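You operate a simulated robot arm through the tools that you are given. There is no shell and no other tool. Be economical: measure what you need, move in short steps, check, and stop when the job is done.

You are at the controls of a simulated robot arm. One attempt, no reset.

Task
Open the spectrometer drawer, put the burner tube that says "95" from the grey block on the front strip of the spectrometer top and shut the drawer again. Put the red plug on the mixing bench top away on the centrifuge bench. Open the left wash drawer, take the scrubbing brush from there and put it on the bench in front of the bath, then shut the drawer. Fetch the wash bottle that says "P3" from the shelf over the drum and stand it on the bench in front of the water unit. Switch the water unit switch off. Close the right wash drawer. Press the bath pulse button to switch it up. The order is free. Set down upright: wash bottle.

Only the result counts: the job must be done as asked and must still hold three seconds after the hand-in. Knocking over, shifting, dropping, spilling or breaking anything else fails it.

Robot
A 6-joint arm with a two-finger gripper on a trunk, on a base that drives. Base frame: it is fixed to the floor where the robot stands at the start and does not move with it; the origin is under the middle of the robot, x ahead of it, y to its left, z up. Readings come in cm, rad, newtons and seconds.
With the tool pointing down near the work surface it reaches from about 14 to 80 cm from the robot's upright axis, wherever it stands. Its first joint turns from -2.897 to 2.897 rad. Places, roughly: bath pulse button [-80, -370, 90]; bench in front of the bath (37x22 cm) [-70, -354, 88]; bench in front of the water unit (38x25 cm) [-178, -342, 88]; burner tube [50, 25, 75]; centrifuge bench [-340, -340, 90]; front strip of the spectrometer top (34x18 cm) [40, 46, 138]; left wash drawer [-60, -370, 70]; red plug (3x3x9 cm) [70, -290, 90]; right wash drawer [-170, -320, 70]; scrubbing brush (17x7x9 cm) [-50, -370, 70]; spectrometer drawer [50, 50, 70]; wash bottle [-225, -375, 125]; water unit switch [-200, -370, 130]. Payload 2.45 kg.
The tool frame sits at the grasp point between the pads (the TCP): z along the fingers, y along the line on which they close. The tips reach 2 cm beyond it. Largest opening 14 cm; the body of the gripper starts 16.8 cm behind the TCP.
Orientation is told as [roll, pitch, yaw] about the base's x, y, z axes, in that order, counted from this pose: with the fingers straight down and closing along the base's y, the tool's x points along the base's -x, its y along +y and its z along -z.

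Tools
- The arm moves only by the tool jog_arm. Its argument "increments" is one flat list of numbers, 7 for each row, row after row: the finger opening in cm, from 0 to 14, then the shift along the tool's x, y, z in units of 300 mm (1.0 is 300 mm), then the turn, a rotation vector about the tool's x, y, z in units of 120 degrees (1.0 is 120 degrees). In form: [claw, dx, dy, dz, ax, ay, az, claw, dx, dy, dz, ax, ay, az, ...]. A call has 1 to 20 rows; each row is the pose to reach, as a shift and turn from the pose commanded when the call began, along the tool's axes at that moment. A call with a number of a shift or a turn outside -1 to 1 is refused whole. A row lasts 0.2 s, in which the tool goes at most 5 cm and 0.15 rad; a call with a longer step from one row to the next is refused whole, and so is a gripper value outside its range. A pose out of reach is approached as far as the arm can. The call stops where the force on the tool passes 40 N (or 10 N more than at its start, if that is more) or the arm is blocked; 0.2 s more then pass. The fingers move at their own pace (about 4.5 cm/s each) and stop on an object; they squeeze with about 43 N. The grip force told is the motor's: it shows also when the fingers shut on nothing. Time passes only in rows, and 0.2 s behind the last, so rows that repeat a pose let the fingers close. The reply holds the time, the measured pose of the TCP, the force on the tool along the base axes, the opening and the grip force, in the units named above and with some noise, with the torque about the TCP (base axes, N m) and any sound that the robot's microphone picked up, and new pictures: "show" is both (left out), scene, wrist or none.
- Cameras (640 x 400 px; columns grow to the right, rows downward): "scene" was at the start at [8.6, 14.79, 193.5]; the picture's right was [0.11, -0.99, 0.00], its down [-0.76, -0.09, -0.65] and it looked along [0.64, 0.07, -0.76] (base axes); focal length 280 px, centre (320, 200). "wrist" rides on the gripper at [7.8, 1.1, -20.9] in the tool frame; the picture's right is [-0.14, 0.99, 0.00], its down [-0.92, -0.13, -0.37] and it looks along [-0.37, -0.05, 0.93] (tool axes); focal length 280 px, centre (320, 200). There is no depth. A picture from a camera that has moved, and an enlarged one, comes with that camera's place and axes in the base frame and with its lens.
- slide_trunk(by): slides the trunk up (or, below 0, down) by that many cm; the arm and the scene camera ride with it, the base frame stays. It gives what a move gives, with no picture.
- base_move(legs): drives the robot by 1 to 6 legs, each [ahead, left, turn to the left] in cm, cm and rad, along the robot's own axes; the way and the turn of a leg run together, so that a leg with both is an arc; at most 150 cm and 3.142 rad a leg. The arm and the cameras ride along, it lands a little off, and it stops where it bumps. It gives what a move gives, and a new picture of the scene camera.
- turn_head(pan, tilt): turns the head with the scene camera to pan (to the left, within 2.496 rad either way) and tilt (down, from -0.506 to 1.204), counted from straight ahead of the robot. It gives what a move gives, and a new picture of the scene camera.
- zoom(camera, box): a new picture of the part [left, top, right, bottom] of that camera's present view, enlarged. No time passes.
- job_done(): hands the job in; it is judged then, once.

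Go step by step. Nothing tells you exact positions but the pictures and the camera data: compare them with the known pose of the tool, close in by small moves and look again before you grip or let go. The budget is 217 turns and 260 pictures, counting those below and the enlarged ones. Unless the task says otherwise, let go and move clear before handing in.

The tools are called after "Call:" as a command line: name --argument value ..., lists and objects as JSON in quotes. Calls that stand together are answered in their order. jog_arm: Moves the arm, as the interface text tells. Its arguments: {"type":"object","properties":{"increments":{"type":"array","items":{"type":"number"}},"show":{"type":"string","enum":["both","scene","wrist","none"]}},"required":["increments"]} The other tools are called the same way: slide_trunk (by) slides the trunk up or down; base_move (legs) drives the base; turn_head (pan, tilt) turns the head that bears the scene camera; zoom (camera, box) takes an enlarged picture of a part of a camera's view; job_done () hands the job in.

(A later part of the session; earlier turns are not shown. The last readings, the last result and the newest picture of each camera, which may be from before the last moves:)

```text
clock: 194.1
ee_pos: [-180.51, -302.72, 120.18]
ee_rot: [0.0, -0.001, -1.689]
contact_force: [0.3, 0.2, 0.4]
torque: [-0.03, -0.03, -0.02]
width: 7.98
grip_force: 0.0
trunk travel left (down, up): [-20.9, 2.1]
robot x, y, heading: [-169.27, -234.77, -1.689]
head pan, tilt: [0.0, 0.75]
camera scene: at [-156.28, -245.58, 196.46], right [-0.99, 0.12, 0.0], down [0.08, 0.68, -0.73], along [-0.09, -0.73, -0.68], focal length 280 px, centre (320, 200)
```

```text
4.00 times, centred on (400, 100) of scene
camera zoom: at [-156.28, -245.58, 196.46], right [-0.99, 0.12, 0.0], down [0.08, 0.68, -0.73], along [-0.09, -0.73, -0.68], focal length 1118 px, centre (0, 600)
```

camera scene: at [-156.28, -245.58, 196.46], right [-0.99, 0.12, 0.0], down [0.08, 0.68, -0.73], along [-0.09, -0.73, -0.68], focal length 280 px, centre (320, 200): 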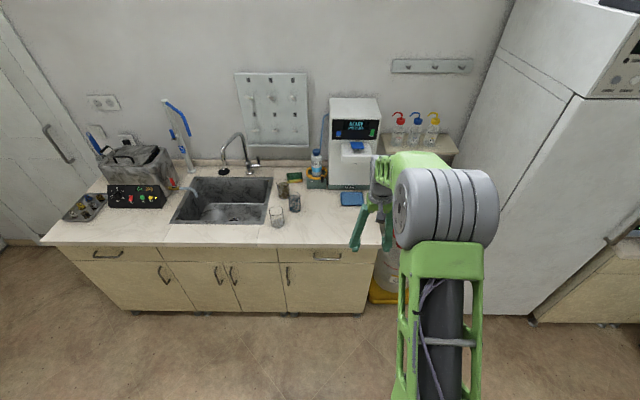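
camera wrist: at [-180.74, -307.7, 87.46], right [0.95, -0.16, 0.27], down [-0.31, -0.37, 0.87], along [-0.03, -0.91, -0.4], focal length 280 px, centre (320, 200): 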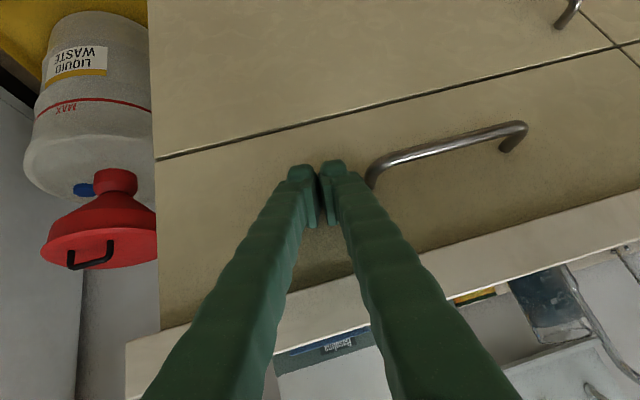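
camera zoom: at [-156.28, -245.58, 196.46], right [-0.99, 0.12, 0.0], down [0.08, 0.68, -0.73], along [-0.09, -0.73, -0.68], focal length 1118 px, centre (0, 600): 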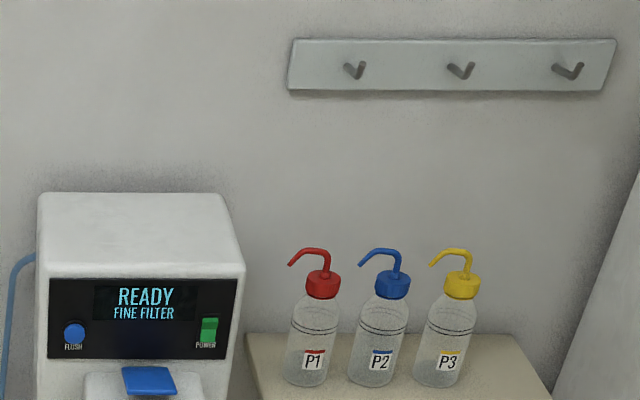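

P3 is the rightmost bottle (yellow cap), and the green rocker is the water unit switch. I'll retract the arm high and drive to stand in front of the shelf.

Call:
jog_arm --increments '[8, 0.1, -0.02, -0.1, 0, 0, 0.07, 8, 0.2, -0.04, -0.2, 0, 0, 0.14, 8, 0.3, -0.06, -0.3, 0, 0, 0.21, 8, 0.4, -0.08, -0.4, 0, 0, 0.28, 8, 0.5, -0.1, -0.5, 0, 0, 0.35, 8, 0.6, -0.12, -0.6, 0, 0, 0.42, 8, 0.7, -0.14, -0.7, 0, 0, 0.49, 8, 0.8, -0.16, -0.8, 0, 0, 0.56, 8, 0.9, -0.18, -0.9, 0, 0, 0.63, 8, 0.95, -0.2, -0.95, 0, 0, 0.7, 8, 0.95, -0.2, -0.95, 0, 0, 0.75]' --show "none"

Call:
base_move --legs '[[0, -39, 0], [55, 0, 0]]'

Call:
turn_head --pan -0.3 --tilt 0.75

```text
clock: 196.5
ee_pos: [-183.17, -273.85, 148.64]
ee_rot: [0.0, 0.003, 3.022]
contact_force: [0.1, 0.2, 0.2]
torque: [0.0, -0.04, 0.0]
width: 8.01
grip_force: 0.1
trunk travel left (down, up): [-20.9, 2.1]
robot x, y, heading: [-168.73, -234.49, -1.691]
head pan, tilt: [0.0, 0.75]
```

```text
clock: 203.3
ee_pos: [-228.47, -323.68, 148.64]
ee_rot: [0.001, 0.002, 3.022]
contact_force: [0.2, 0.0, 0.3]
torque: [0.04, 0.01, -0.01]
width: 7.97
grip_force: 0.0
trunk travel left (down, up): [-20.9, 2.1]
robot x, y, heading: [-214.45, -284.59, -1.689]
head pan, tilt: [0.0, 0.75]
camera scene: at [-201.78, -295.61, 196.44], right [-0.99, 0.12, 0.0], down [0.08, 0.68, -0.73], along [-0.09, -0.73, -0.68], focal length 280 px, centre (320, 200)
```

scene: 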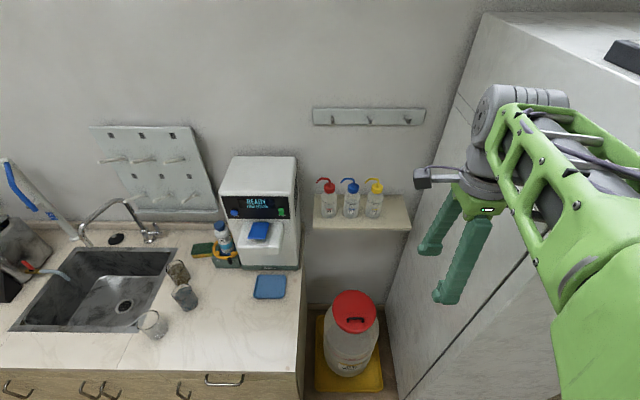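

```text
clock: 204.1
ee_pos: [-228.57, -323.55, 148.68]
ee_rot: [0.0, 0.0, 3.024]
contact_force: [0.0, 0.6, 0.2]
torque: [0.02, 0.02, 0.03]
width: 7.99
grip_force: 0.0
trunk travel left (down, up): [-20.9, 2.1]
robot x, y, heading: [-214.56, -284.74, -1.684]
head pan, tilt: [-0.3, 0.75]
camera scene: at [-204.15, -294.87, 196.44], right [-0.91, 0.41, 0.0], down [0.28, 0.62, -0.73], along [-0.3, -0.67, -0.68], focal length 280 px, centre (320, 200)
```

scene: 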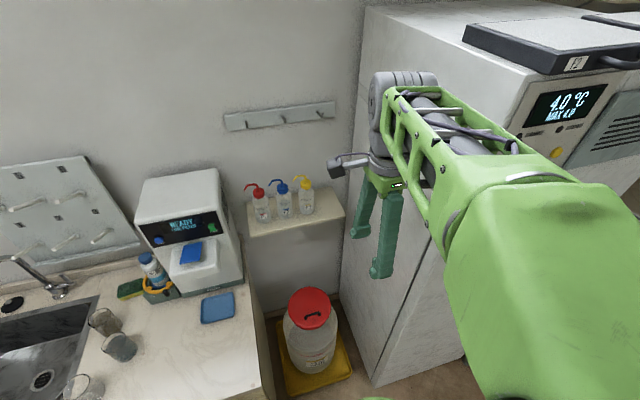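

Call:
zoom --camera "scene" --box '[230, 165, 358, 245]'

```text
5.00 times, centred on (294, 205) of scene
camera zoom: at [-204.15, -294.87, 196.44], right [-0.91, 0.41, 0.0], down [0.28, 0.62, -0.73], along [-0.3, -0.67, -0.68], focal length 1398 px, centre (450, 175)
```

zoom: 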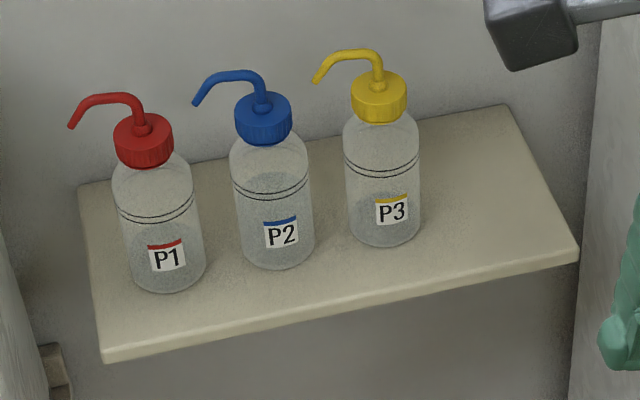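

P3 is at about (-233.5, -374), on the shelf at z≈112.5. I'll grip its body from the front with a nearly horizontal tool, so I turn the tool back and move forward before tilting.

Call:
jog_arm --increments '[8, -0.01, 0.05, 0.03, 0, 0, -0.07, 8, -0.02, 0.1, 0.07, 0, 0, -0.14, 8, -0.03, 0.16, 0.1, 0, 0, -0.21, 8, -0.04, 0.22, 0.13, 0, 0, -0.28, 8, -0.05, 0.28, 0.16, 0, 0, -0.35, 8, -0.06, 0.34, 0.2, 0, 0, -0.42, 8, -0.06, 0.4, 0.24, 0, 0, -0.49, 8, -0.07, 0.46, 0.27, 0, 0, -0.56, 8, -0.07, 0.52, 0.3, 0, 0, -0.63, 8, -0.08, 0.56, 0.33, 0, 0, -0.7, 8, -0.08, 0.593, 0.353, 0, 0, -0.75]' --show "none"

Call:
jog_arm --increments '[8, 0, 0, 0, 0, -0.07, 0, 8, 0, 0, 0, 0, -0.14, 0, 8, 0, 0, 0, 0, -0.21, 0, 8, 0, 0, 0, 0, -0.28, 0, 8, 0, 0, 0, 0, -0.35, 0, 8, 0, 0, 0, 0, -0.42, 0, 8, 0, 0, 0, 0, -0.49, 0, 8, 0, 0, 0, 0, -0.56, 0, 8, 0, 0, 0, 0, -0.63, 0]' --show "both"

```text
clock: 206.5
ee_pos: [-233.01, -341.05, 137.96]
ee_rot: [0.001, -0.001, -1.686]
contact_force: [0.7, -0.5, 0.7]
torque: [0.0, 0.0, -0.03]
width: 7.94
grip_force: 0.1
trunk travel left (down, up): [-20.9, 2.1]
robot x, y, heading: [-214.3, -284.6, -1.687]
head pan, tilt: [-0.3, 0.75]
```

```text
clock: 208.5
ee_pos: [-237.36, -345.94, 140.05]
ee_rot: [0.012, -1.318, -1.697]
contact_force: [-0.1, 0.3, -1.3]
torque: [-0.01, -0.01, 0.06]
width: 7.97
grip_force: 0.0
out of reach, approached as far as the arm can: row 8, 9
trunk travel left (down, up): [-20.9, 2.1]
robot x, y, heading: [-214.32, -284.29, -1.692]
head pan, tilt: [-0.3, 0.75]
camera scene: at [-204.34, -295.05, 196.44], right [-0.91, 0.41, 0.0], down [0.28, 0.62, -0.73], along [-0.3, -0.67, -0.68], focal length 280 px, centre (320, 200)
camera wrist: at [-233.52, -324.06, 137.71], right [0.98, -0.15, 0.14], down [-0.11, 0.14, 0.98], along [-0.17, -0.98, 0.12], focal length 280 px, centre (320, 200)
```

scene: 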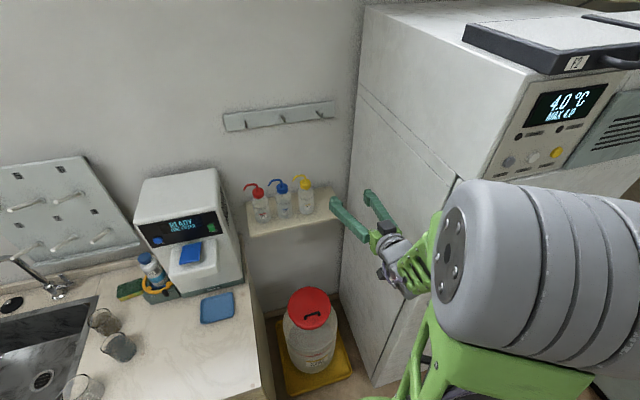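
wrist: 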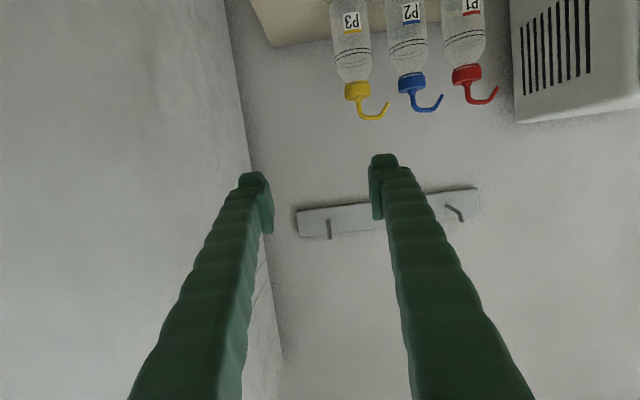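

The wrist view confirms P3 at x≈-233.4. Next is a pre-approach about 12 cm in front of it.

Call:
jog_arm --increments '[8.2, 0.085, 0.04, 0.114, 0, 0, 0, 8.2, 0.171, 0.081, 0.228, 0, 0, 0, 8.2, 0.256, 0.121, 0.341, 0, 0, 0, 8.2, 0.341, 0.162, 0.455, 0, 0, 0, 8.2, 0.427, 0.202, 0.569, 0, 0, 0, 8.2, 0.512, 0.243, 0.683, 0, 0, 0]' --show "both"

Call:
zoom --camera "scene" --box '[220, 150, 380, 250]'

```text
clock: 209.9
ee_pos: [-233.24, -364.04, 121.49]
ee_rot: [0.254, -1.297, -1.921]
contact_force: [0.3, 0.8, -0.1]
torque: [0.0, 0.0, 0.05]
width: 8.17
grip_force: 0.0
out of reach, approached as far as the arm can: row 3, 4, 5, 6
trunk travel left (down, up): [-20.9, 2.1]
robot x, y, heading: [-214.79, -284.71, -1.692]
head pan, tilt: [-0.3, 0.75]
camera scene: at [-204.37, -294.86, 196.45], right [-0.91, 0.41, 0.0], down [0.28, 0.62, -0.73], along [-0.3, -0.67, -0.68], focal length 280 px, centre (320, 200)
camera wrist: at [-229.62, -342.17, 119.61], right [0.97, -0.14, 0.2], down [-0.18, 0.13, 0.97], along [-0.16, -0.98, 0.1], focal length 280 px, centre (320, 200)
```

scene: 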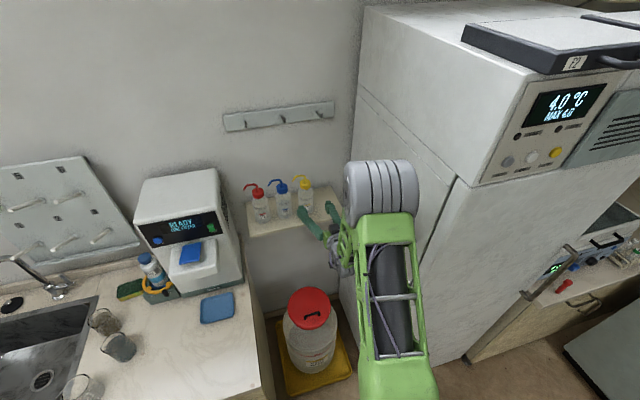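
wrist: 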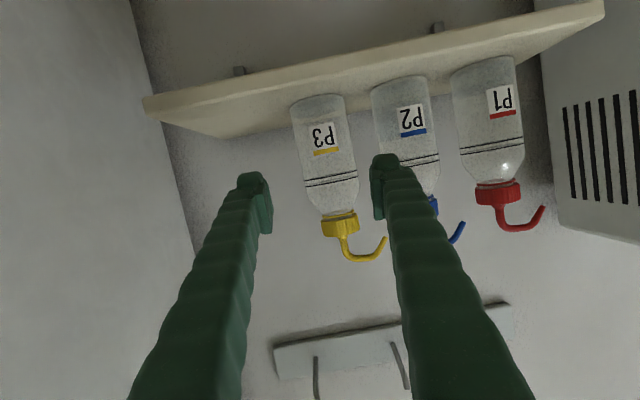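

```text
4.00 times, centred on (300, 200) of scene
camera zoom: at [-204.37, -294.86, 196.45], right [-0.91, 0.41, 0.0], down [0.28, 0.62, -0.73], along [-0.3, -0.67, -0.68], focal length 1118 px, centre (400, 200)
```

zoom: 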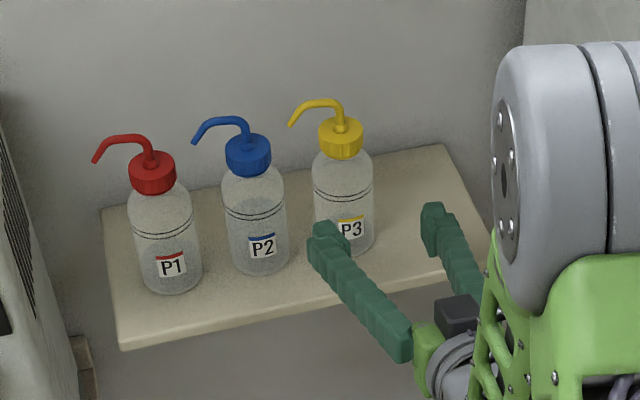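

The arm is near a wrist limit at this trunk height. I'll raise the hand, lower the trunk so the forearm lies flatter, and re-approach.

Call:
jog_arm --increments '[8, -0.08, 0, -0.1, 0.003, 0, -0.006, 8, -0.18, 0, -0.18, 0.006, 0, -0.012, 8, -0.28, 0, -0.25, 0.009, 0, -0.018, 8, -0.39, 0, -0.28, 0.012, 0, -0.024, 8, -0.5, 0, -0.3, 0.0147, 0, -0.03]' --show "none"

Call:
slide_trunk --by -16

Call:
jog_arm --increments '[8, 0, 0, 0, 0, 0, 0]' --show "both"

```text
clock: 211.1
ee_pos: [-233.57, -359.21, 138.45]
ee_rot: [-0.011, -1.306, -1.679]
contact_force: [-0.3, -0.3, -0.9]
torque: [0.0, 0.03, 0.02]
width: 7.98
grip_force: 0.0
trunk travel left (down, up): [-20.9, 2.1]
robot x, y, heading: [-214.38, -284.45, -1.689]
head pan, tilt: [-0.3, 0.75]
```

```text
clock: 212.9
ee_pos: [-233.63, -359.32, 122.42]
ee_rot: [-0.006, -1.304, -1.684]
contact_force: [-0.3, 0.0, 0.8]
torque: [0.03, -0.01, 0.03]
width: 7.98
grip_force: 0.1
trunk travel left (down, up): [-4.9, 18.1]
robot x, y, heading: [-214.4, -284.52, -1.687]
head pan, tilt: [-0.3, 0.75]
```

```text
clock: 213.3
ee_pos: [-233.64, -359.42, 122.41]
ee_rot: [-0.008, -1.304, -1.681]
contact_force: [-1.1, -0.3, 0.2]
torque: [-0.01, -0.02, -0.01]
width: 7.96
grip_force: 0.2
trunk travel left (down, up): [-4.9, 18.1]
robot x, y, heading: [-214.55, -284.67, -1.694]
head pan, tilt: [-0.3, 0.75]
camera scene: at [-204.16, -294.86, 180.45], right [-0.91, 0.41, 0.0], down [0.28, 0.62, -0.73], along [-0.3, -0.67, -0.68], focal length 280 px, centre (320, 200)
camera wrist: at [-229.94, -337.46, 120.39], right [0.98, -0.15, 0.13], down [-0.11, 0.13, 0.99], along [-0.17, -0.98, 0.11], focal length 280 px, centre (320, 200)
```

scene: 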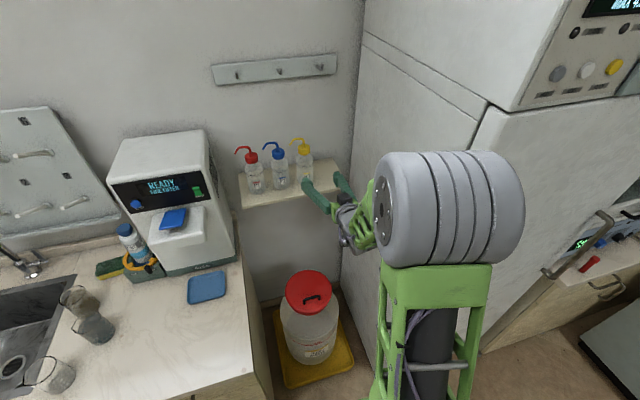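
wrist: 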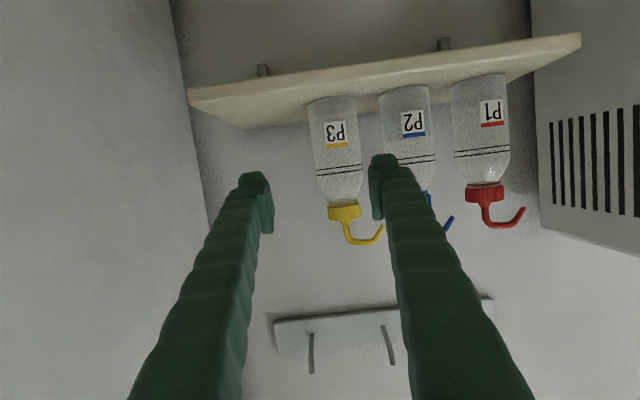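

Orientation is good now and the gap to P2 is about 3 cm. I'll align laterally and advance 9 cm.

Call:
jog_arm --increments '[8, 0.033, 0.057, 0, 0, 0, 0, 8, 0.033, 0.057, 0.1, 0, 0, 0, 8, 0.033, 0.057, 0.2, 0, 0, 0, 8, 0.033, 0.057, 0.3, 0, 0, 0]' --show "wrist"

Call:
zoom --camera "scene" --box '[220, 120, 380, 220]'

```text
clock: 214.3
ee_pos: [-233.15, -368.04, 118.94]
ee_rot: [0.006, -1.301, -1.682]
contact_force: [-0.4, 0.8, 0.7]
torque: [0.02, 0.01, 0.01]
width: 7.97
grip_force: 0.1
trunk travel left (down, up): [-4.9, 18.1]
robot x, y, heading: [-214.43, -284.96, -1.687]
head pan, tilt: [-0.3, 0.75]
camera wrist: at [-229.6, -346.09, 117.11], right [0.98, -0.14, 0.13], down [-0.12, 0.12, 0.99], along [-0.16, -0.98, 0.1], focal length 280 px, centre (320, 200)
```

wrist: 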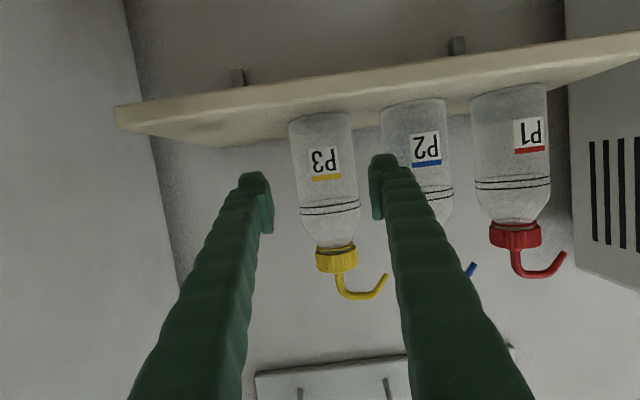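

```text
4.00 times, centred on (300, 170) of scene
camera zoom: at [-204.16, -294.91, 180.44], right [-0.91, 0.41, 0.0], down [0.28, 0.62, -0.73], along [-0.3, -0.67, -0.68], focal length 1118 px, centre (400, 320)
```

zoom: 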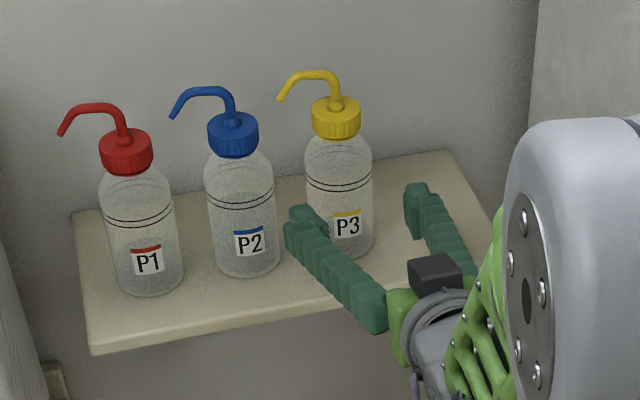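

Call:
jog_arm --increments '[8, 0, 0.019, 0, 0, 0, 0, 8, 0, 0.019, 0.07, 0, 0, 0]' --show "wrist"

Call:
zoom --camera "scene" --box '[260, 130, 360, 200]'

```text
clock: 214.9
ee_pos: [-233.37, -369.72, 118.34]
ee_rot: [0.006, -1.302, -1.683]
contact_force: [-1.0, -0.4, -0.3]
torque: [0.0, 0.01, 0.01]
width: 7.99
grip_force: 0.1
out of reach, approached as far as the arm can: row 1, 2
trunk travel left (down, up): [-4.9, 18.1]
robot x, y, heading: [-214.55, -284.67, -1.688]
head pan, tilt: [-0.3, 0.75]
camera wrist: at [-229.96, -347.83, 116.46], right [0.98, -0.14, 0.13], down [-0.12, 0.12, 0.99], along [-0.16, -0.98, 0.1], focal length 280 px, centre (320, 200)
```

wrist: 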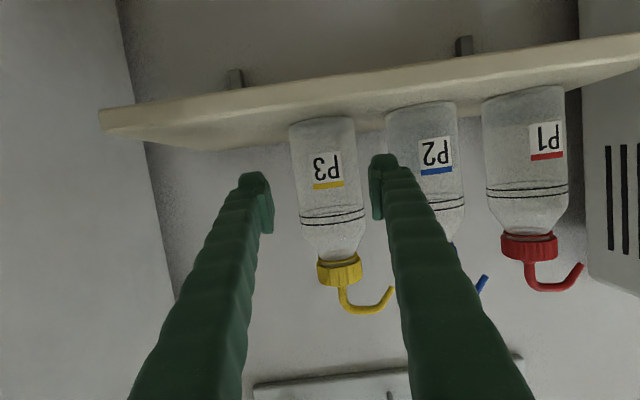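

```text
5.71 times, centred on (310, 165) of scene
camera zoom: at [-204.18, -294.93, 180.44], right [-0.91, 0.41, 0.0], down [0.28, 0.62, -0.73], along [-0.3, -0.67, -0.68], focal length 1598 px, centre (377, 400)
```

zoom: 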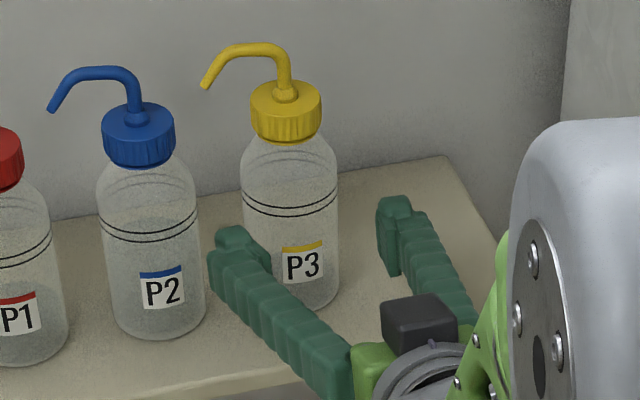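

I'm near maximum reach. I'll pull the hand back, drive the base 9 cm forward and recheck.

Call:
jog_arm --increments '[8, 0, 0, -0.12, 0, 0, 0, 8, 0, 0, -0.25, 0, 0, 0, 8, 0, 0, -0.38, 0, 0, 0]' --show "none"

Call:
base_move --legs '[[10, 0, 0]]'

Call:
jog_arm --increments '[8, 0, 0, 0, 0, 0, 0]' --show "wrist"

```text
clock: 215.7
ee_pos: [-232.04, -358.68, 121.49]
ee_rot: [-0.007, -1.305, -1.682]
contact_force: [-0.3, 0.9, -0.2]
torque: [-0.01, -0.01, 0.02]
width: 8.0
grip_force: 0.1
trunk travel left (down, up): [-4.9, 18.1]
robot x, y, heading: [-214.65, -284.62, -1.683]
head pan, tilt: [-0.3, 0.75]
```

```text
clock: 216.9
ee_pos: [-233.12, -368.84, 121.46]
ee_rot: [-0.006, -1.303, -1.682]
contact_force: [-0.1, -0.9, -0.6]
torque: [-0.03, 0.03, 0.0]
width: 8.0
grip_force: 0.1
trunk travel left (down, up): [-4.9, 18.1]
robot x, y, heading: [-215.78, -294.58, -1.688]
head pan, tilt: [-0.3, 0.75]
camera scene: at [-205.34, -304.91, 180.43], right [-0.91, 0.41, 0.0], down [0.28, 0.62, -0.73], along [-0.3, -0.67, -0.68], focal length 280 px, centre (320, 200)
```

scene: 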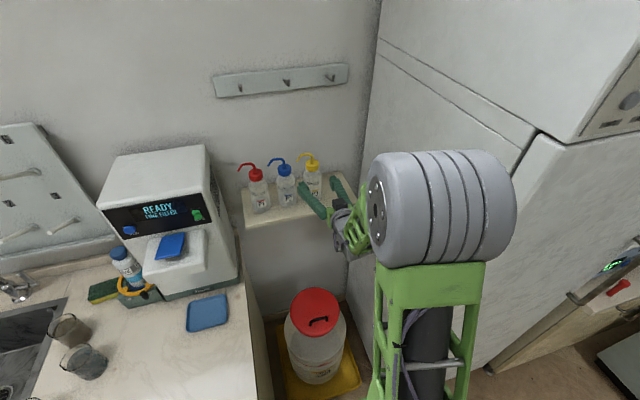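

```text
clock: 217.3
ee_pos: [-233.26, -368.92, 121.4]
ee_rot: [-0.006, -1.305, -1.681]
contact_force: [0.1, 0.5, 0.5]
torque: [0.0, 0.02, -0.01]
width: 8.0
grip_force: 0.0
trunk travel left (down, up): [-4.9, 18.1]
robot x, y, heading: [-215.26, -295.07, -1.688]
head pan, tilt: [-0.3, 0.75]
camera wrist: at [-229.48, -346.92, 119.46], right [0.98, -0.15, 0.13], down [-0.11, 0.13, 0.99], along [-0.17, -0.98, 0.11], focal length 280 px, centre (320, 200)
```

wrist: 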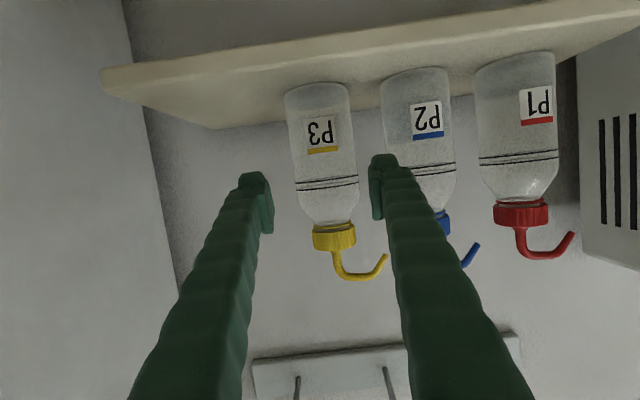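

Call:
jog_arm --increments '[8, 0.05, 0.023, 0, 0, 0, 0, 8, 0.093, 0.023, 0.03, 0, 0, 0, 8, 0.093, 0.023, 0.1, 0, 0, 0]' --show "wrist"

Call:
zoom --camera "scene" --box '[260, 130, 360, 200]'

```text
clock: 218.1
ee_pos: [-233.25, -371.1, 118.07]
ee_rot: [0.032, -1.3, -1.713]
contact_force: [-0.1, 0.1, -0.1]
torque: [0.02, 0.02, -0.02]
width: 7.97
grip_force: 0.0
out of reach, approached as far as the arm can: row 2, 3
trunk travel left (down, up): [-4.9, 18.1]
robot x, y, heading: [-215.65, -294.44, -1.688]
head pan, tilt: [-0.3, 0.75]
camera wrist: at [-229.7, -349.23, 116.36], right [0.98, -0.15, 0.14], down [-0.12, 0.12, 0.98], along [-0.16, -0.98, 0.1], focal length 280 px, centre (320, 200)
```

wrist: 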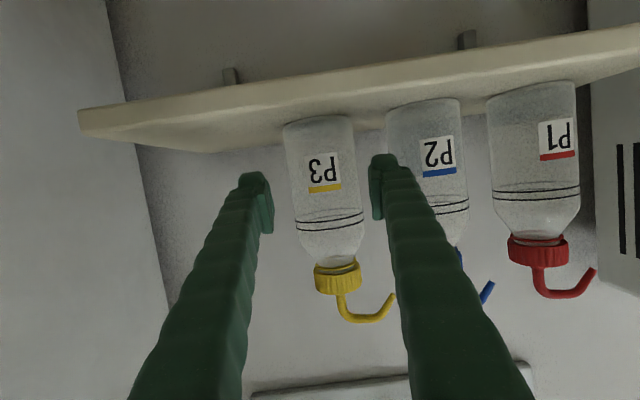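

```text
5.71 times, centred on (310, 165) of scene
camera zoom: at [-205.33, -304.81, 180.44], right [-0.91, 0.41, 0.0], down [0.28, 0.62, -0.73], along [-0.3, -0.67, -0.68], focal length 1598 px, centre (377, 400)
```

zoom: 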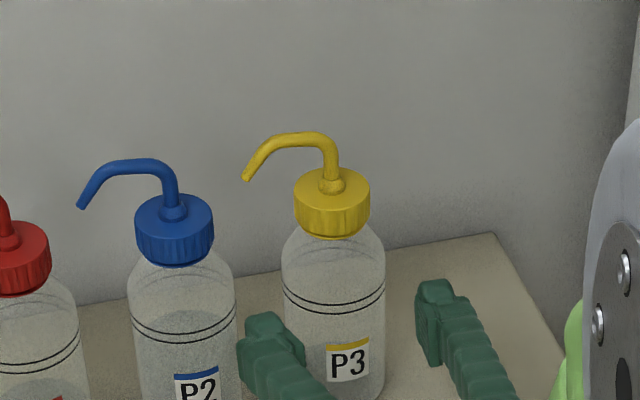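

Call:
jog_arm --increments '[8, 0, 0.012, 0.03, 0, 0, 0, 8, 0, 0.012, 0.07, 0, 0, 0, 8, 0, 0.012, 0.09, 0, 0, 0]' --show "wrist"

Call:
zoom --camera "scene" --box '[260, 130, 360, 200]'

```text
clock: 218.9
ee_pos: [-233.75, -373.7, 117.69]
ee_rot: [0.011, -1.303, -1.688]
contact_force: [-0.2, -0.2, -0.1]
torque: [-0.01, 0.01, 0.04]
width: 8.0
grip_force: 0.1
out of reach, approached as far as the arm can: row 1, 2, 3
trunk travel left (down, up): [-4.9, 18.1]
robot x, y, heading: [-215.96, -294.84, -1.687]
head pan, tilt: [-0.3, 0.75]
camera wrist: at [-230.26, -351.69, 115.8], right [0.98, -0.14, 0.13], down [-0.12, 0.12, 0.99], along [-0.16, -0.98, 0.11], focal length 280 px, centre (320, 200)
```

wrist: 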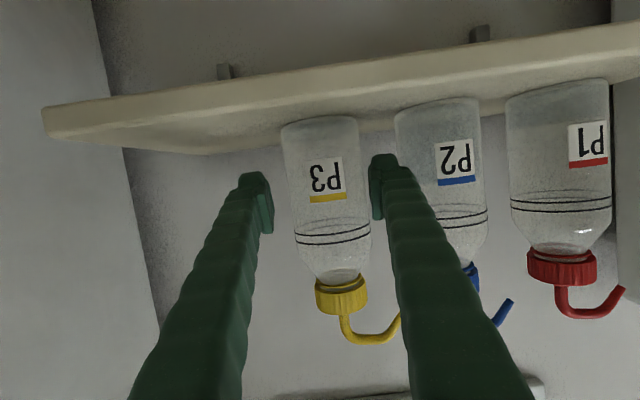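

```text
5.71 times, centred on (310, 165) of scene
camera zoom: at [-205.32, -304.75, 180.45], right [-0.91, 0.41, 0.0], down [0.28, 0.62, -0.73], along [-0.3, -0.67, -0.68], focal length 1598 px, centre (377, 400)
```

zoom: 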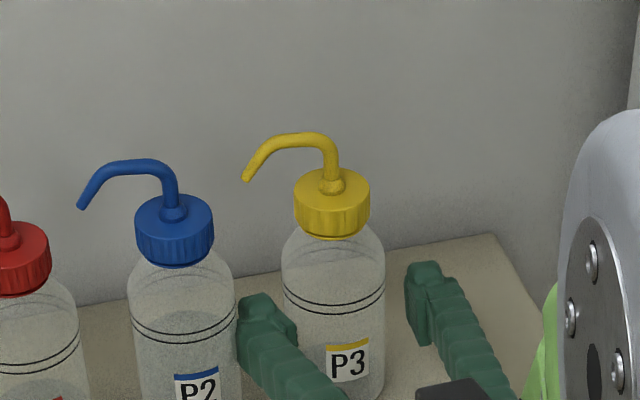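

The fingers straddle P3. Closing.

Call:
jog_arm --increments '[6, 0, 0, 0, 0, 0, 0, 4, 0, 0, 0, 0, 0, 0, 2, 0, 0, 0, 0, 0, 0, 0, 0, 0, 0, 0, 0, 0, 0, 0, 0, 0, 0, 0, 0]' --show "wrist"

```text
clock: 220.1
ee_pos: [-233.77, -373.58, 117.68]
ee_rot: [0.008, -1.303, -1.686]
contact_force: [-0.4, -0.6, 1.1]
torque: [0.0, 0.02, 0.01]
width: 6.03
grip_force: 43.0
trunk travel left (down, up): [-4.9, 18.1]
robot x, y, heading: [-215.87, -294.48, -1.684]
head pan, tilt: [-0.3, 0.75]
camera wrist: at [-230.27, -351.69, 115.8], right [0.98, -0.14, 0.13], down [-0.12, 0.12, 0.99], along [-0.16, -0.98, 0.11], focal length 280 px, centre (320, 200)
```

wrist: 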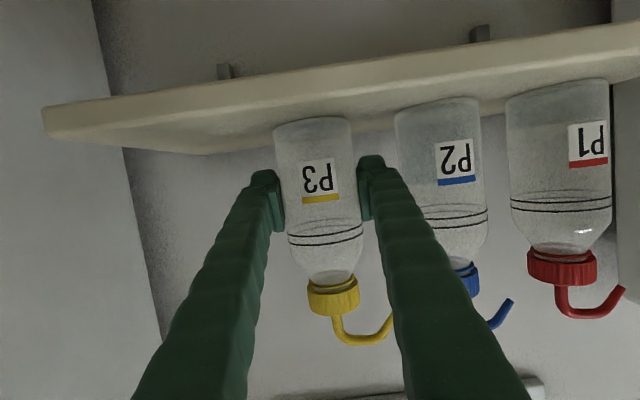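

P3 gripped (6.03 cm). I'll lift with the trunk and back out with the base.

Call:
slide_trunk --by 6

Call:
base_move --legs '[[-28, 0, 0]]'

Call:
turn_head --pan 0.1 --tilt 0.75

```text
clock: 221.1
ee_pos: [-233.85, -373.65, 123.67]
ee_rot: [0.007, -1.301, -1.686]
contact_force: [0.0, 0.4, -1.1]
torque: [0.01, 0.0, 0.01]
width: 6.01
grip_force: 43.2
trunk travel left (down, up): [-10.9, 12.1]
robot x, y, heading: [-215.69, -294.49, -1.686]
head pan, tilt: [-0.3, 0.75]
```

```text
clock: 223.0
ee_pos: [-230.67, -345.82, 123.74]
ee_rot: [0.008, -1.302, -1.688]
contact_force: [0.0, -0.2, -0.5]
torque: [0.01, -0.04, -0.02]
width: 6.03
grip_force: 43.0
trunk travel left (down, up): [-10.9, 12.1]
robot x, y, heading: [-212.12, -266.91, -1.692]
head pan, tilt: [-0.3, 0.75]
camera scene: at [-202.05, -276.98, 186.45], right [-0.91, 0.41, 0.0], down [0.28, 0.62, -0.73], along [-0.3, -0.67, -0.68], focal length 280 px, centre (320, 200)
```

scene: 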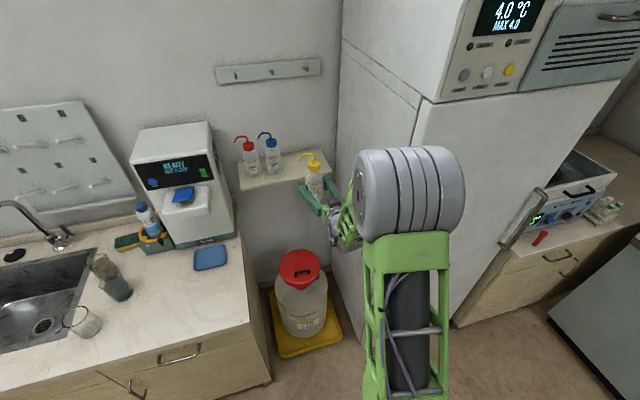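

```text
clock: 223.9
ee_pos: [-230.55, -345.88, 123.69]
ee_rot: [0.009, -1.301, -1.687]
contact_force: [-0.3, 0.4, -1.2]
torque: [0.02, 0.03, 0.01]
width: 6.03
grip_force: 43.2
trunk travel left (down, up): [-10.9, 12.1]
robot x, y, heading: [-212.1, -266.75, -1.69]
head pan, tilt: [0.099, 0.75]
camera scene: at [-198.86, -277.82, 186.44], right [-1.0, 0.02, 0.0], down [0.01, 0.68, -0.73], along [-0.01, -0.73, -0.68], focal length 280 px, centre (320, 200)
```

scene: 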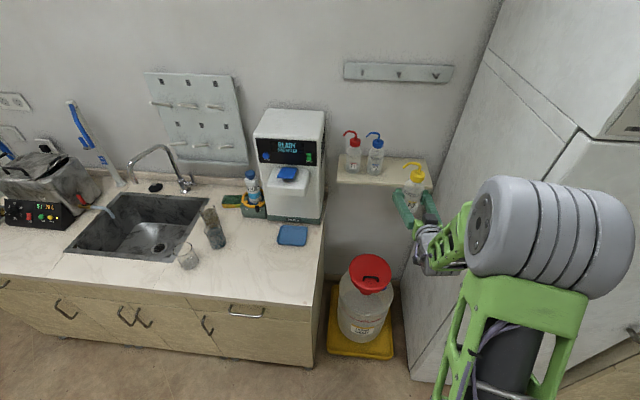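

P3 is in hand. I'll drive so that the hand is over the free area of the bench at about (-178, -341).

Call:
base_move --legs '[[-11, 0, 0], [0, 51.7, 0]]'

Call:
slide_trunk --by -10.5

Call:
jog_arm --increments '[0, 0.08, 0, 0.022, 0, 0, 0, 0, 0.16, 0, 0.044, 0, 0, 0, 0, 0.24, 0, 0.066, 0, 0, 0]' --show "both"

```text
clock: 229.8
ee_pos: [-177.67, -341.08, 123.66]
ee_rot: [0.007, -1.302, -1.687]
contact_force: [0.1, 0.8, -0.9]
torque: [0.02, 0.01, -0.02]
width: 6.01
grip_force: 42.8
trunk travel left (down, up): [-10.9, 12.1]
robot x, y, heading: [-159.52, -262.12, -1.683]
head pan, tilt: [0.099, 0.75]
camera scene: at [-145.83, -273.08, 186.44], right [-1.0, 0.02, 0.0], down [0.01, 0.68, -0.73], along [-0.01, -0.73, -0.68], focal length 280 px, centre (320, 200)
```

scene: 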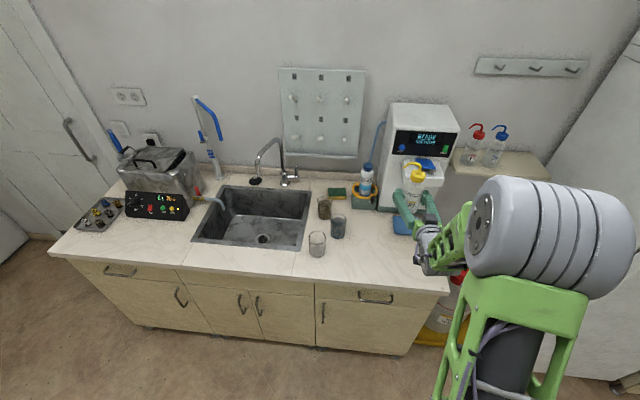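

```text
clock: 231.1
ee_pos: [-177.73, -341.17, 113.21]
ee_rot: [0.01, -1.303, -1.688]
contact_force: [-0.4, -0.1, -0.9]
torque: [0.01, 0.01, 0.0]
width: 6.06
grip_force: 42.6
trunk travel left (down, up): [-0.4, 22.6]
robot x, y, heading: [-159.36, -262.14, -1.691]
head pan, tilt: [0.099, 0.75]
```

```text
clock: 231.9
ee_pos: [-178.04, -341.85, 106.62]
ee_rot: [0.123, -1.292, -1.797]
contact_force: [-0.3, -0.5, -0.7]
torque: [-0.01, 0.02, 0.02]
width: 5.99
grip_force: 42.9
out of reach, approached as far as the arm can: row 1, 2, 3
trunk travel left (down, up): [-0.4, 22.6]
robot x, y, heading: [-159.12, -261.66, -1.691]
head pan, tilt: [0.099, 0.75]
camera scene: at [-145.86, -273.1, 175.94], right [-1.0, 0.02, 0.0], down [0.01, 0.68, -0.73], along [-0.01, -0.73, -0.68], focal length 280 px, centre (320, 200)
camera wrist: at [-174.52, -319.94, 104.95], right [0.98, -0.14, 0.17], down [-0.15, 0.12, 0.98], along [-0.16, -0.98, 0.1], focal length 280 px, centre (320, 200)
```

scene: 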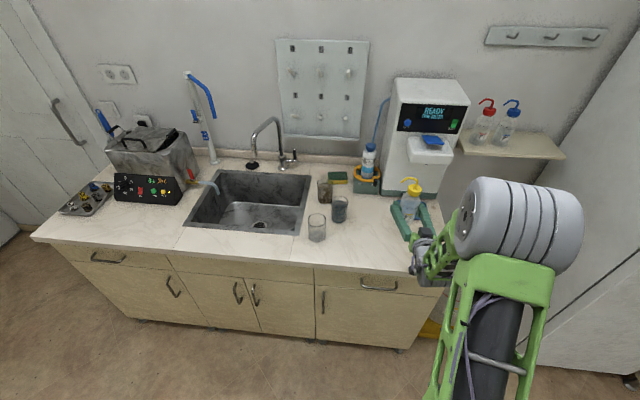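
wrist: 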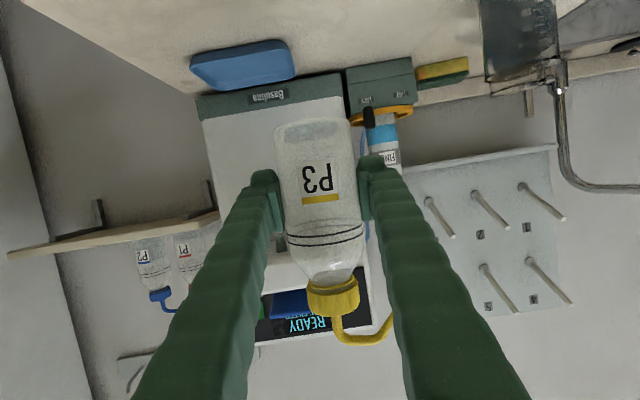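

Call:
jog_arm --increments '[0, 0.07, 0, 0.02, 0, 0, 0, 0, 0.14, 0, 0.04, 0, 0, 0, 0, 0.22, 0, 0.06, 0, 0, 0, 0, 0.3, 0, 0.08, 0, 0, 0]' --show "wrist"

```text
clock: 232.9
ee_pos: [-178.58, -343.39, 98.37]
ee_rot: [0.223, -1.281, -1.892]
contact_force: [0.2, 0.2, -1.1]
torque: [0.03, 0.0, -0.02]
width: 6.03
grip_force: 42.8
out of reach, approached as far as the arm can: row 1, 2, 3, 4
trunk travel left (down, up): [-0.4, 22.6]
robot x, y, heading: [-159.29, -262.29, -1.689]
head pan, tilt: [0.099, 0.75]
camera wrist: at [-175.07, -321.46, 96.94], right [0.97, -0.14, 0.19], down [-0.18, 0.12, 0.98], along [-0.16, -0.98, 0.09], focal length 280 px, centre (320, 200)
```

wrist: 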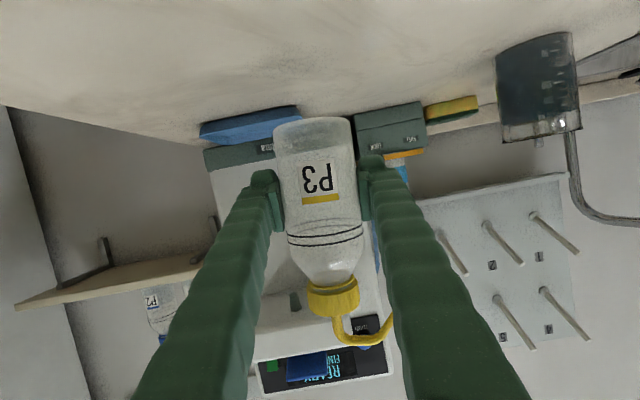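

Only about 3.5° of tilt so far. I'll continue down slowly.

Call:
jog_arm --increments '[0, 0.05, 0, 0.013, 0, 0, 0, 0, 0.1, 0, 0.026, 0, 0, 0, 0, 0.12, 0, 0.032, 0, 0, 0, 0, 0.14, 0, 0.037, 0, 0, 0, 0, 0.16, 0, 0.043, 0, 0, 0, 0, 0.18, 0, 0.048, 0, 0, 0]' --show "both"

Call:
zoom --camera "scene" --box '[350, 150, 480, 250]'

```text
clock: 234.3
ee_pos: [-178.52, -343.92, 93.75]
ee_rot: [0.281, -1.286, -1.947]
contact_force: [1.2, 3.7, 22.6]
torque: [0.03, 0.58, -0.09]
width: 6.02
grip_force: 43.0
out of reach, approached as far as the arm can: row 3, 4, 5, 6
trunk travel left (down, up): [-0.4, 22.6]
robot x, y, heading: [-159.25, -261.84, -1.693]
head pan, tilt: [0.099, 0.75]
camera scene: at [-145.77, -272.79, 175.99], right [-1.0, 0.02, 0.0], down [0.01, 0.68, -0.73], along [-0.01, -0.73, -0.68], focal length 280 px, centre (320, 200)
camera wrist: at [-175.07, -321.91, 92.2], right [0.97, -0.14, 0.21], down [-0.19, 0.13, 0.97], along [-0.16, -0.98, 0.1], focal length 280 px, centre (320, 200)
```

scene: 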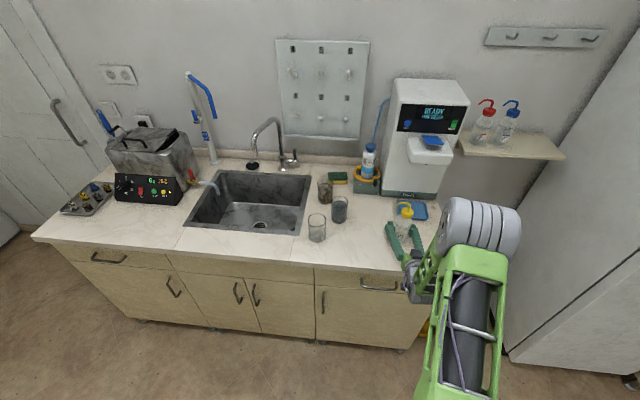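
wrist: 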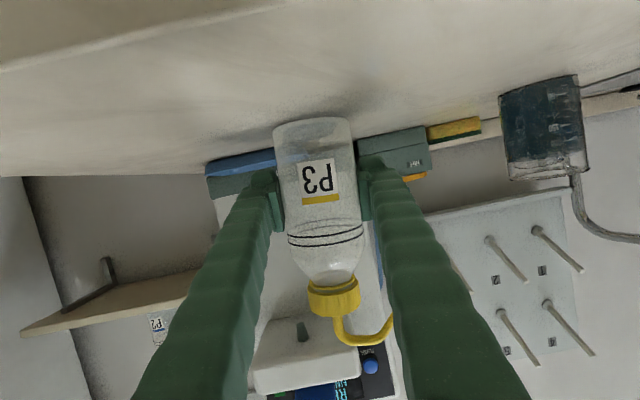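

```text
4.00 times, centred on (415, 200) of scene
camera zoom: at [-145.77, -272.79, 175.99], right [-1.0, 0.02, 0.0], down [0.01, 0.68, -0.73], along [-0.01, -0.73, -0.68], focal length 1118 px, centre (-60, 200)
```

zoom: 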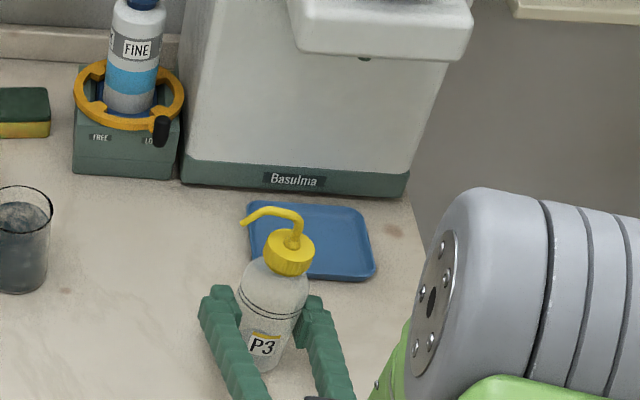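

The bottle touches the bench (22 N). Opening the fingers.

Call:
jog_arm --increments '[6.6, 0, 0, 0, 0, 0, 0, 7.4, 0, 0, 0, 0, 0, 0, 8.6, 0, 0, 0, 0, 0, 0, 9, 0, 0, 0, 0, 0, 0]' --show "wrist"

Call:
zoom --camera "scene" --box '[350, 150, 480, 250]'

```text
clock: 235.3
ee_pos: [-178.64, -343.73, 93.27]
ee_rot: [0.279, -1.273, -1.942]
contact_force: [0.9, 0.7, -0.5]
torque: [-0.02, -0.02, 0.01]
width: 8.99
grip_force: 0.1
trunk travel left (down, up): [-0.4, 22.6]
robot x, y, heading: [-159.62, -262.05, -1.693]
head pan, tilt: [0.099, 0.75]
camera wrist: at [-175.04, -321.83, 91.85], right [0.97, -0.14, 0.21], down [-0.2, 0.12, 0.97], along [-0.16, -0.98, 0.08], focal length 280 px, centre (320, 200)
```

wrist: 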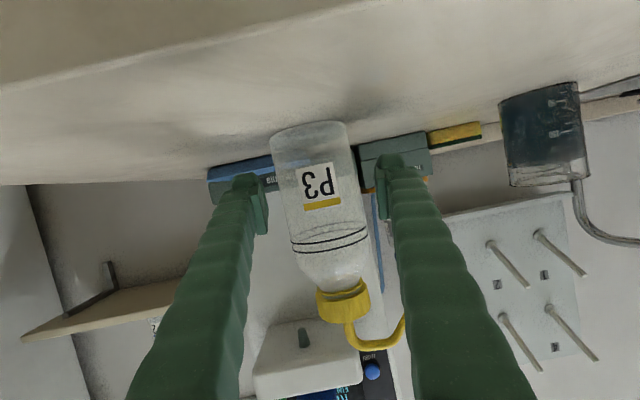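

```text
4.00 times, centred on (415, 200) of scene
camera zoom: at [-145.85, -273.05, 175.95], right [-1.0, 0.02, 0.0], down [0.01, 0.68, -0.73], along [-0.01, -0.73, -0.68], focal length 1118 px, centre (-60, 200)
```

zoom: 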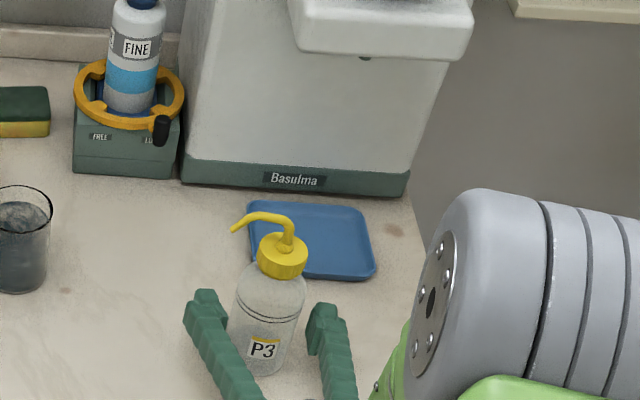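

The bottle stands upright. I'll back the base straight out.

Call:
base_move --legs '[[-26, 0, 0]]'

Call:
slide_trunk --by 18

Call:
zoom --camera "scene" --box '[320, 50, 480, 170]'

```text
clock: 237.2
ee_pos: [-175.43, -318.27, 93.37]
ee_rot: [0.279, -1.276, -1.941]
contact_force: [0.4, -0.2, -1.2]
torque: [-0.03, 0.03, -0.01]
width: 9.02
grip_force: 0.0
trunk travel left (down, up): [-0.4, 22.6]
robot x, y, heading: [-155.9, -237.0, -1.691]
head pan, tilt: [0.099, 0.75]
camera scene: at [-142.79, -247.48, 175.95], right [-1.0, 0.02, 0.0], down [0.01, 0.68, -0.73], along [-0.01, -0.73, -0.68], focal length 280 px, centre (320, 200)
```

scene: 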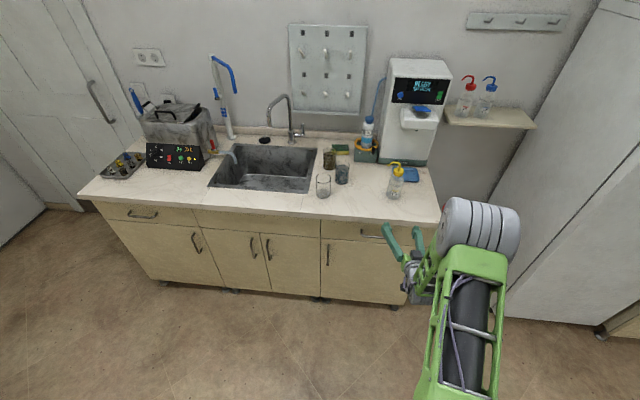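

```text
clock: 239.2
ee_pos: [-175.42, -318.29, 111.24]
ee_rot: [0.281, -1.273, -1.941]
contact_force: [0.3, 0.9, 0.0]
torque: [-0.02, 0.02, -0.02]
width: 8.98
grip_force: 0.0
trunk travel left (down, up): [-18.4, 4.6]
robot x, y, heading: [-156.61, -236.5, -1.684]
head pan, tilt: [0.099, 0.75]
```

```text
3.33 times, centred on (400, 110) of scene
camera zoom: at [-142.8, -247.54, 193.93], right [-1.0, 0.02, 0.0], down [0.01, 0.68, -0.73], along [-0.01, -0.73, -0.68], focal length 932 px, centre (53, 500)
```

zoom: 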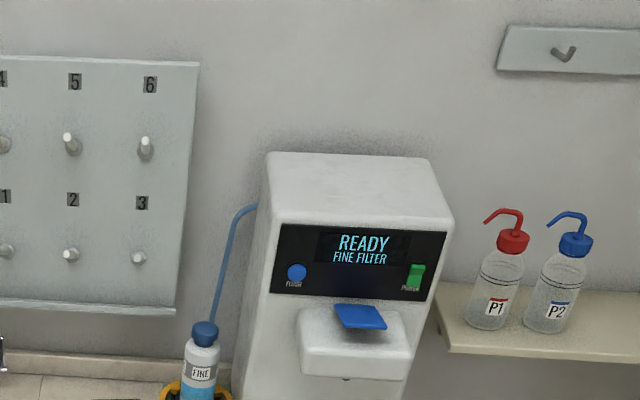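

Water unit switch is at about (-196.6, -366.4, 126.2). I'll raise the hand, close the fingers, move in front of it and inspect.

Call:
slide_trunk --by 4

Call:
jog_arm --increments '[0, -0.1, 0, -0.03, 0.004, 0, -0.009, 0, -0.2, 0, -0.06, 0.008, 0, -0.018, 0, -0.3, 0, -0.09, 0.012, 0, -0.027, 0, -0.38, 0, -0.11, 0.016, 0, -0.035]' --show "none"

Call:
base_move --legs '[[0, -16.6, 0], [30, 0, 0]]'

Call:
zoom --camera "scene" --box '[260, 80, 420, 180]'

```text
clock: 240.0
ee_pos: [-175.46, -318.28, 115.25]
ee_rot: [0.278, -1.275, -1.941]
contact_force: [0.1, 1.0, -0.1]
torque: [0.0, -0.04, 0.02]
width: 9.0
grip_force: 0.0
trunk travel left (down, up): [-22.4, 0.6]
robot x, y, heading: [-156.71, -237.01, -1.688]
head pan, tilt: [0.099, 0.75]
```

```text
clock: 241.0
ee_pos: [-176.4, -318.73, 127.67]
ee_rot: [0.079, -1.278, -1.76]
contact_force: [-1.1, 0.8, 0.4]
torque: [-0.01, -0.02, -0.03]
width: 0.13
grip_force: 0.1
out of reach, approached as far as the arm can: row 2, 3, 4
trunk travel left (down, up): [-22.4, 0.6]
robot x, y, heading: [-156.37, -236.51, -1.69]
head pan, tilt: [0.099, 0.75]
```

```text
clock: 244.8
ee_pos: [-196.52, -346.21, 127.52]
ee_rot: [0.077, -1.278, -1.763]
contact_force: [1.4, 0.7, 0.2]
torque: [-0.03, 0.04, -0.02]
width: 0.02
grip_force: 29.5
trunk travel left (down, up): [-22.4, 0.6]
robot x, y, heading: [-176.18, -264.09, -1.682]
head pan, tilt: [0.099, 0.75]
camera scene: at [-162.88, -275.13, 197.94], right [-1.0, 0.02, 0.0], down [0.01, 0.68, -0.73], along [-0.01, -0.73, -0.68], focal length 280 px, centre (320, 200)
```

scene: 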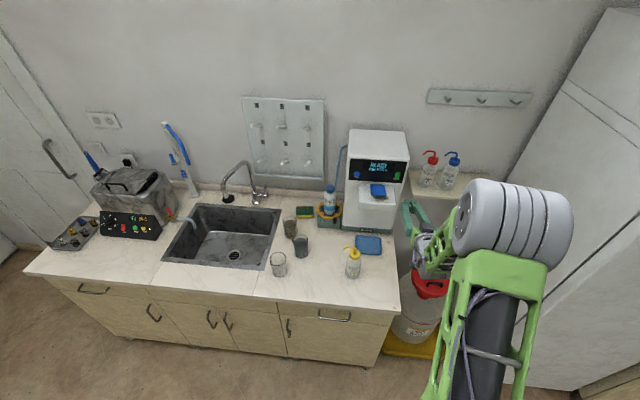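

```text
4.00 times, centred on (340, 130) of scene
camera zoom: at [-162.88, -275.13, 197.94], right [-1.0, 0.02, 0.0], down [0.01, 0.68, -0.73], along [-0.01, -0.73, -0.68], focal length 1118 px, centre (240, 480)
```

zoom: 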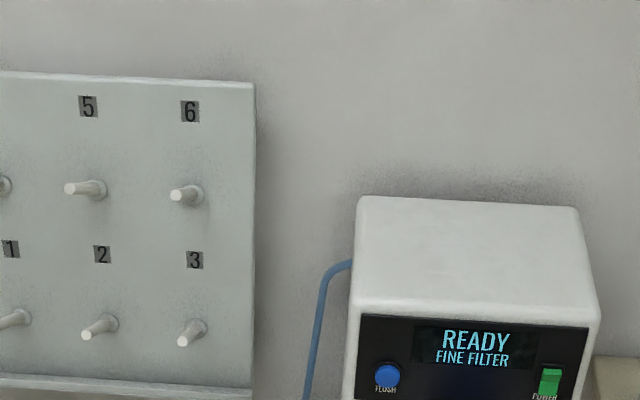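

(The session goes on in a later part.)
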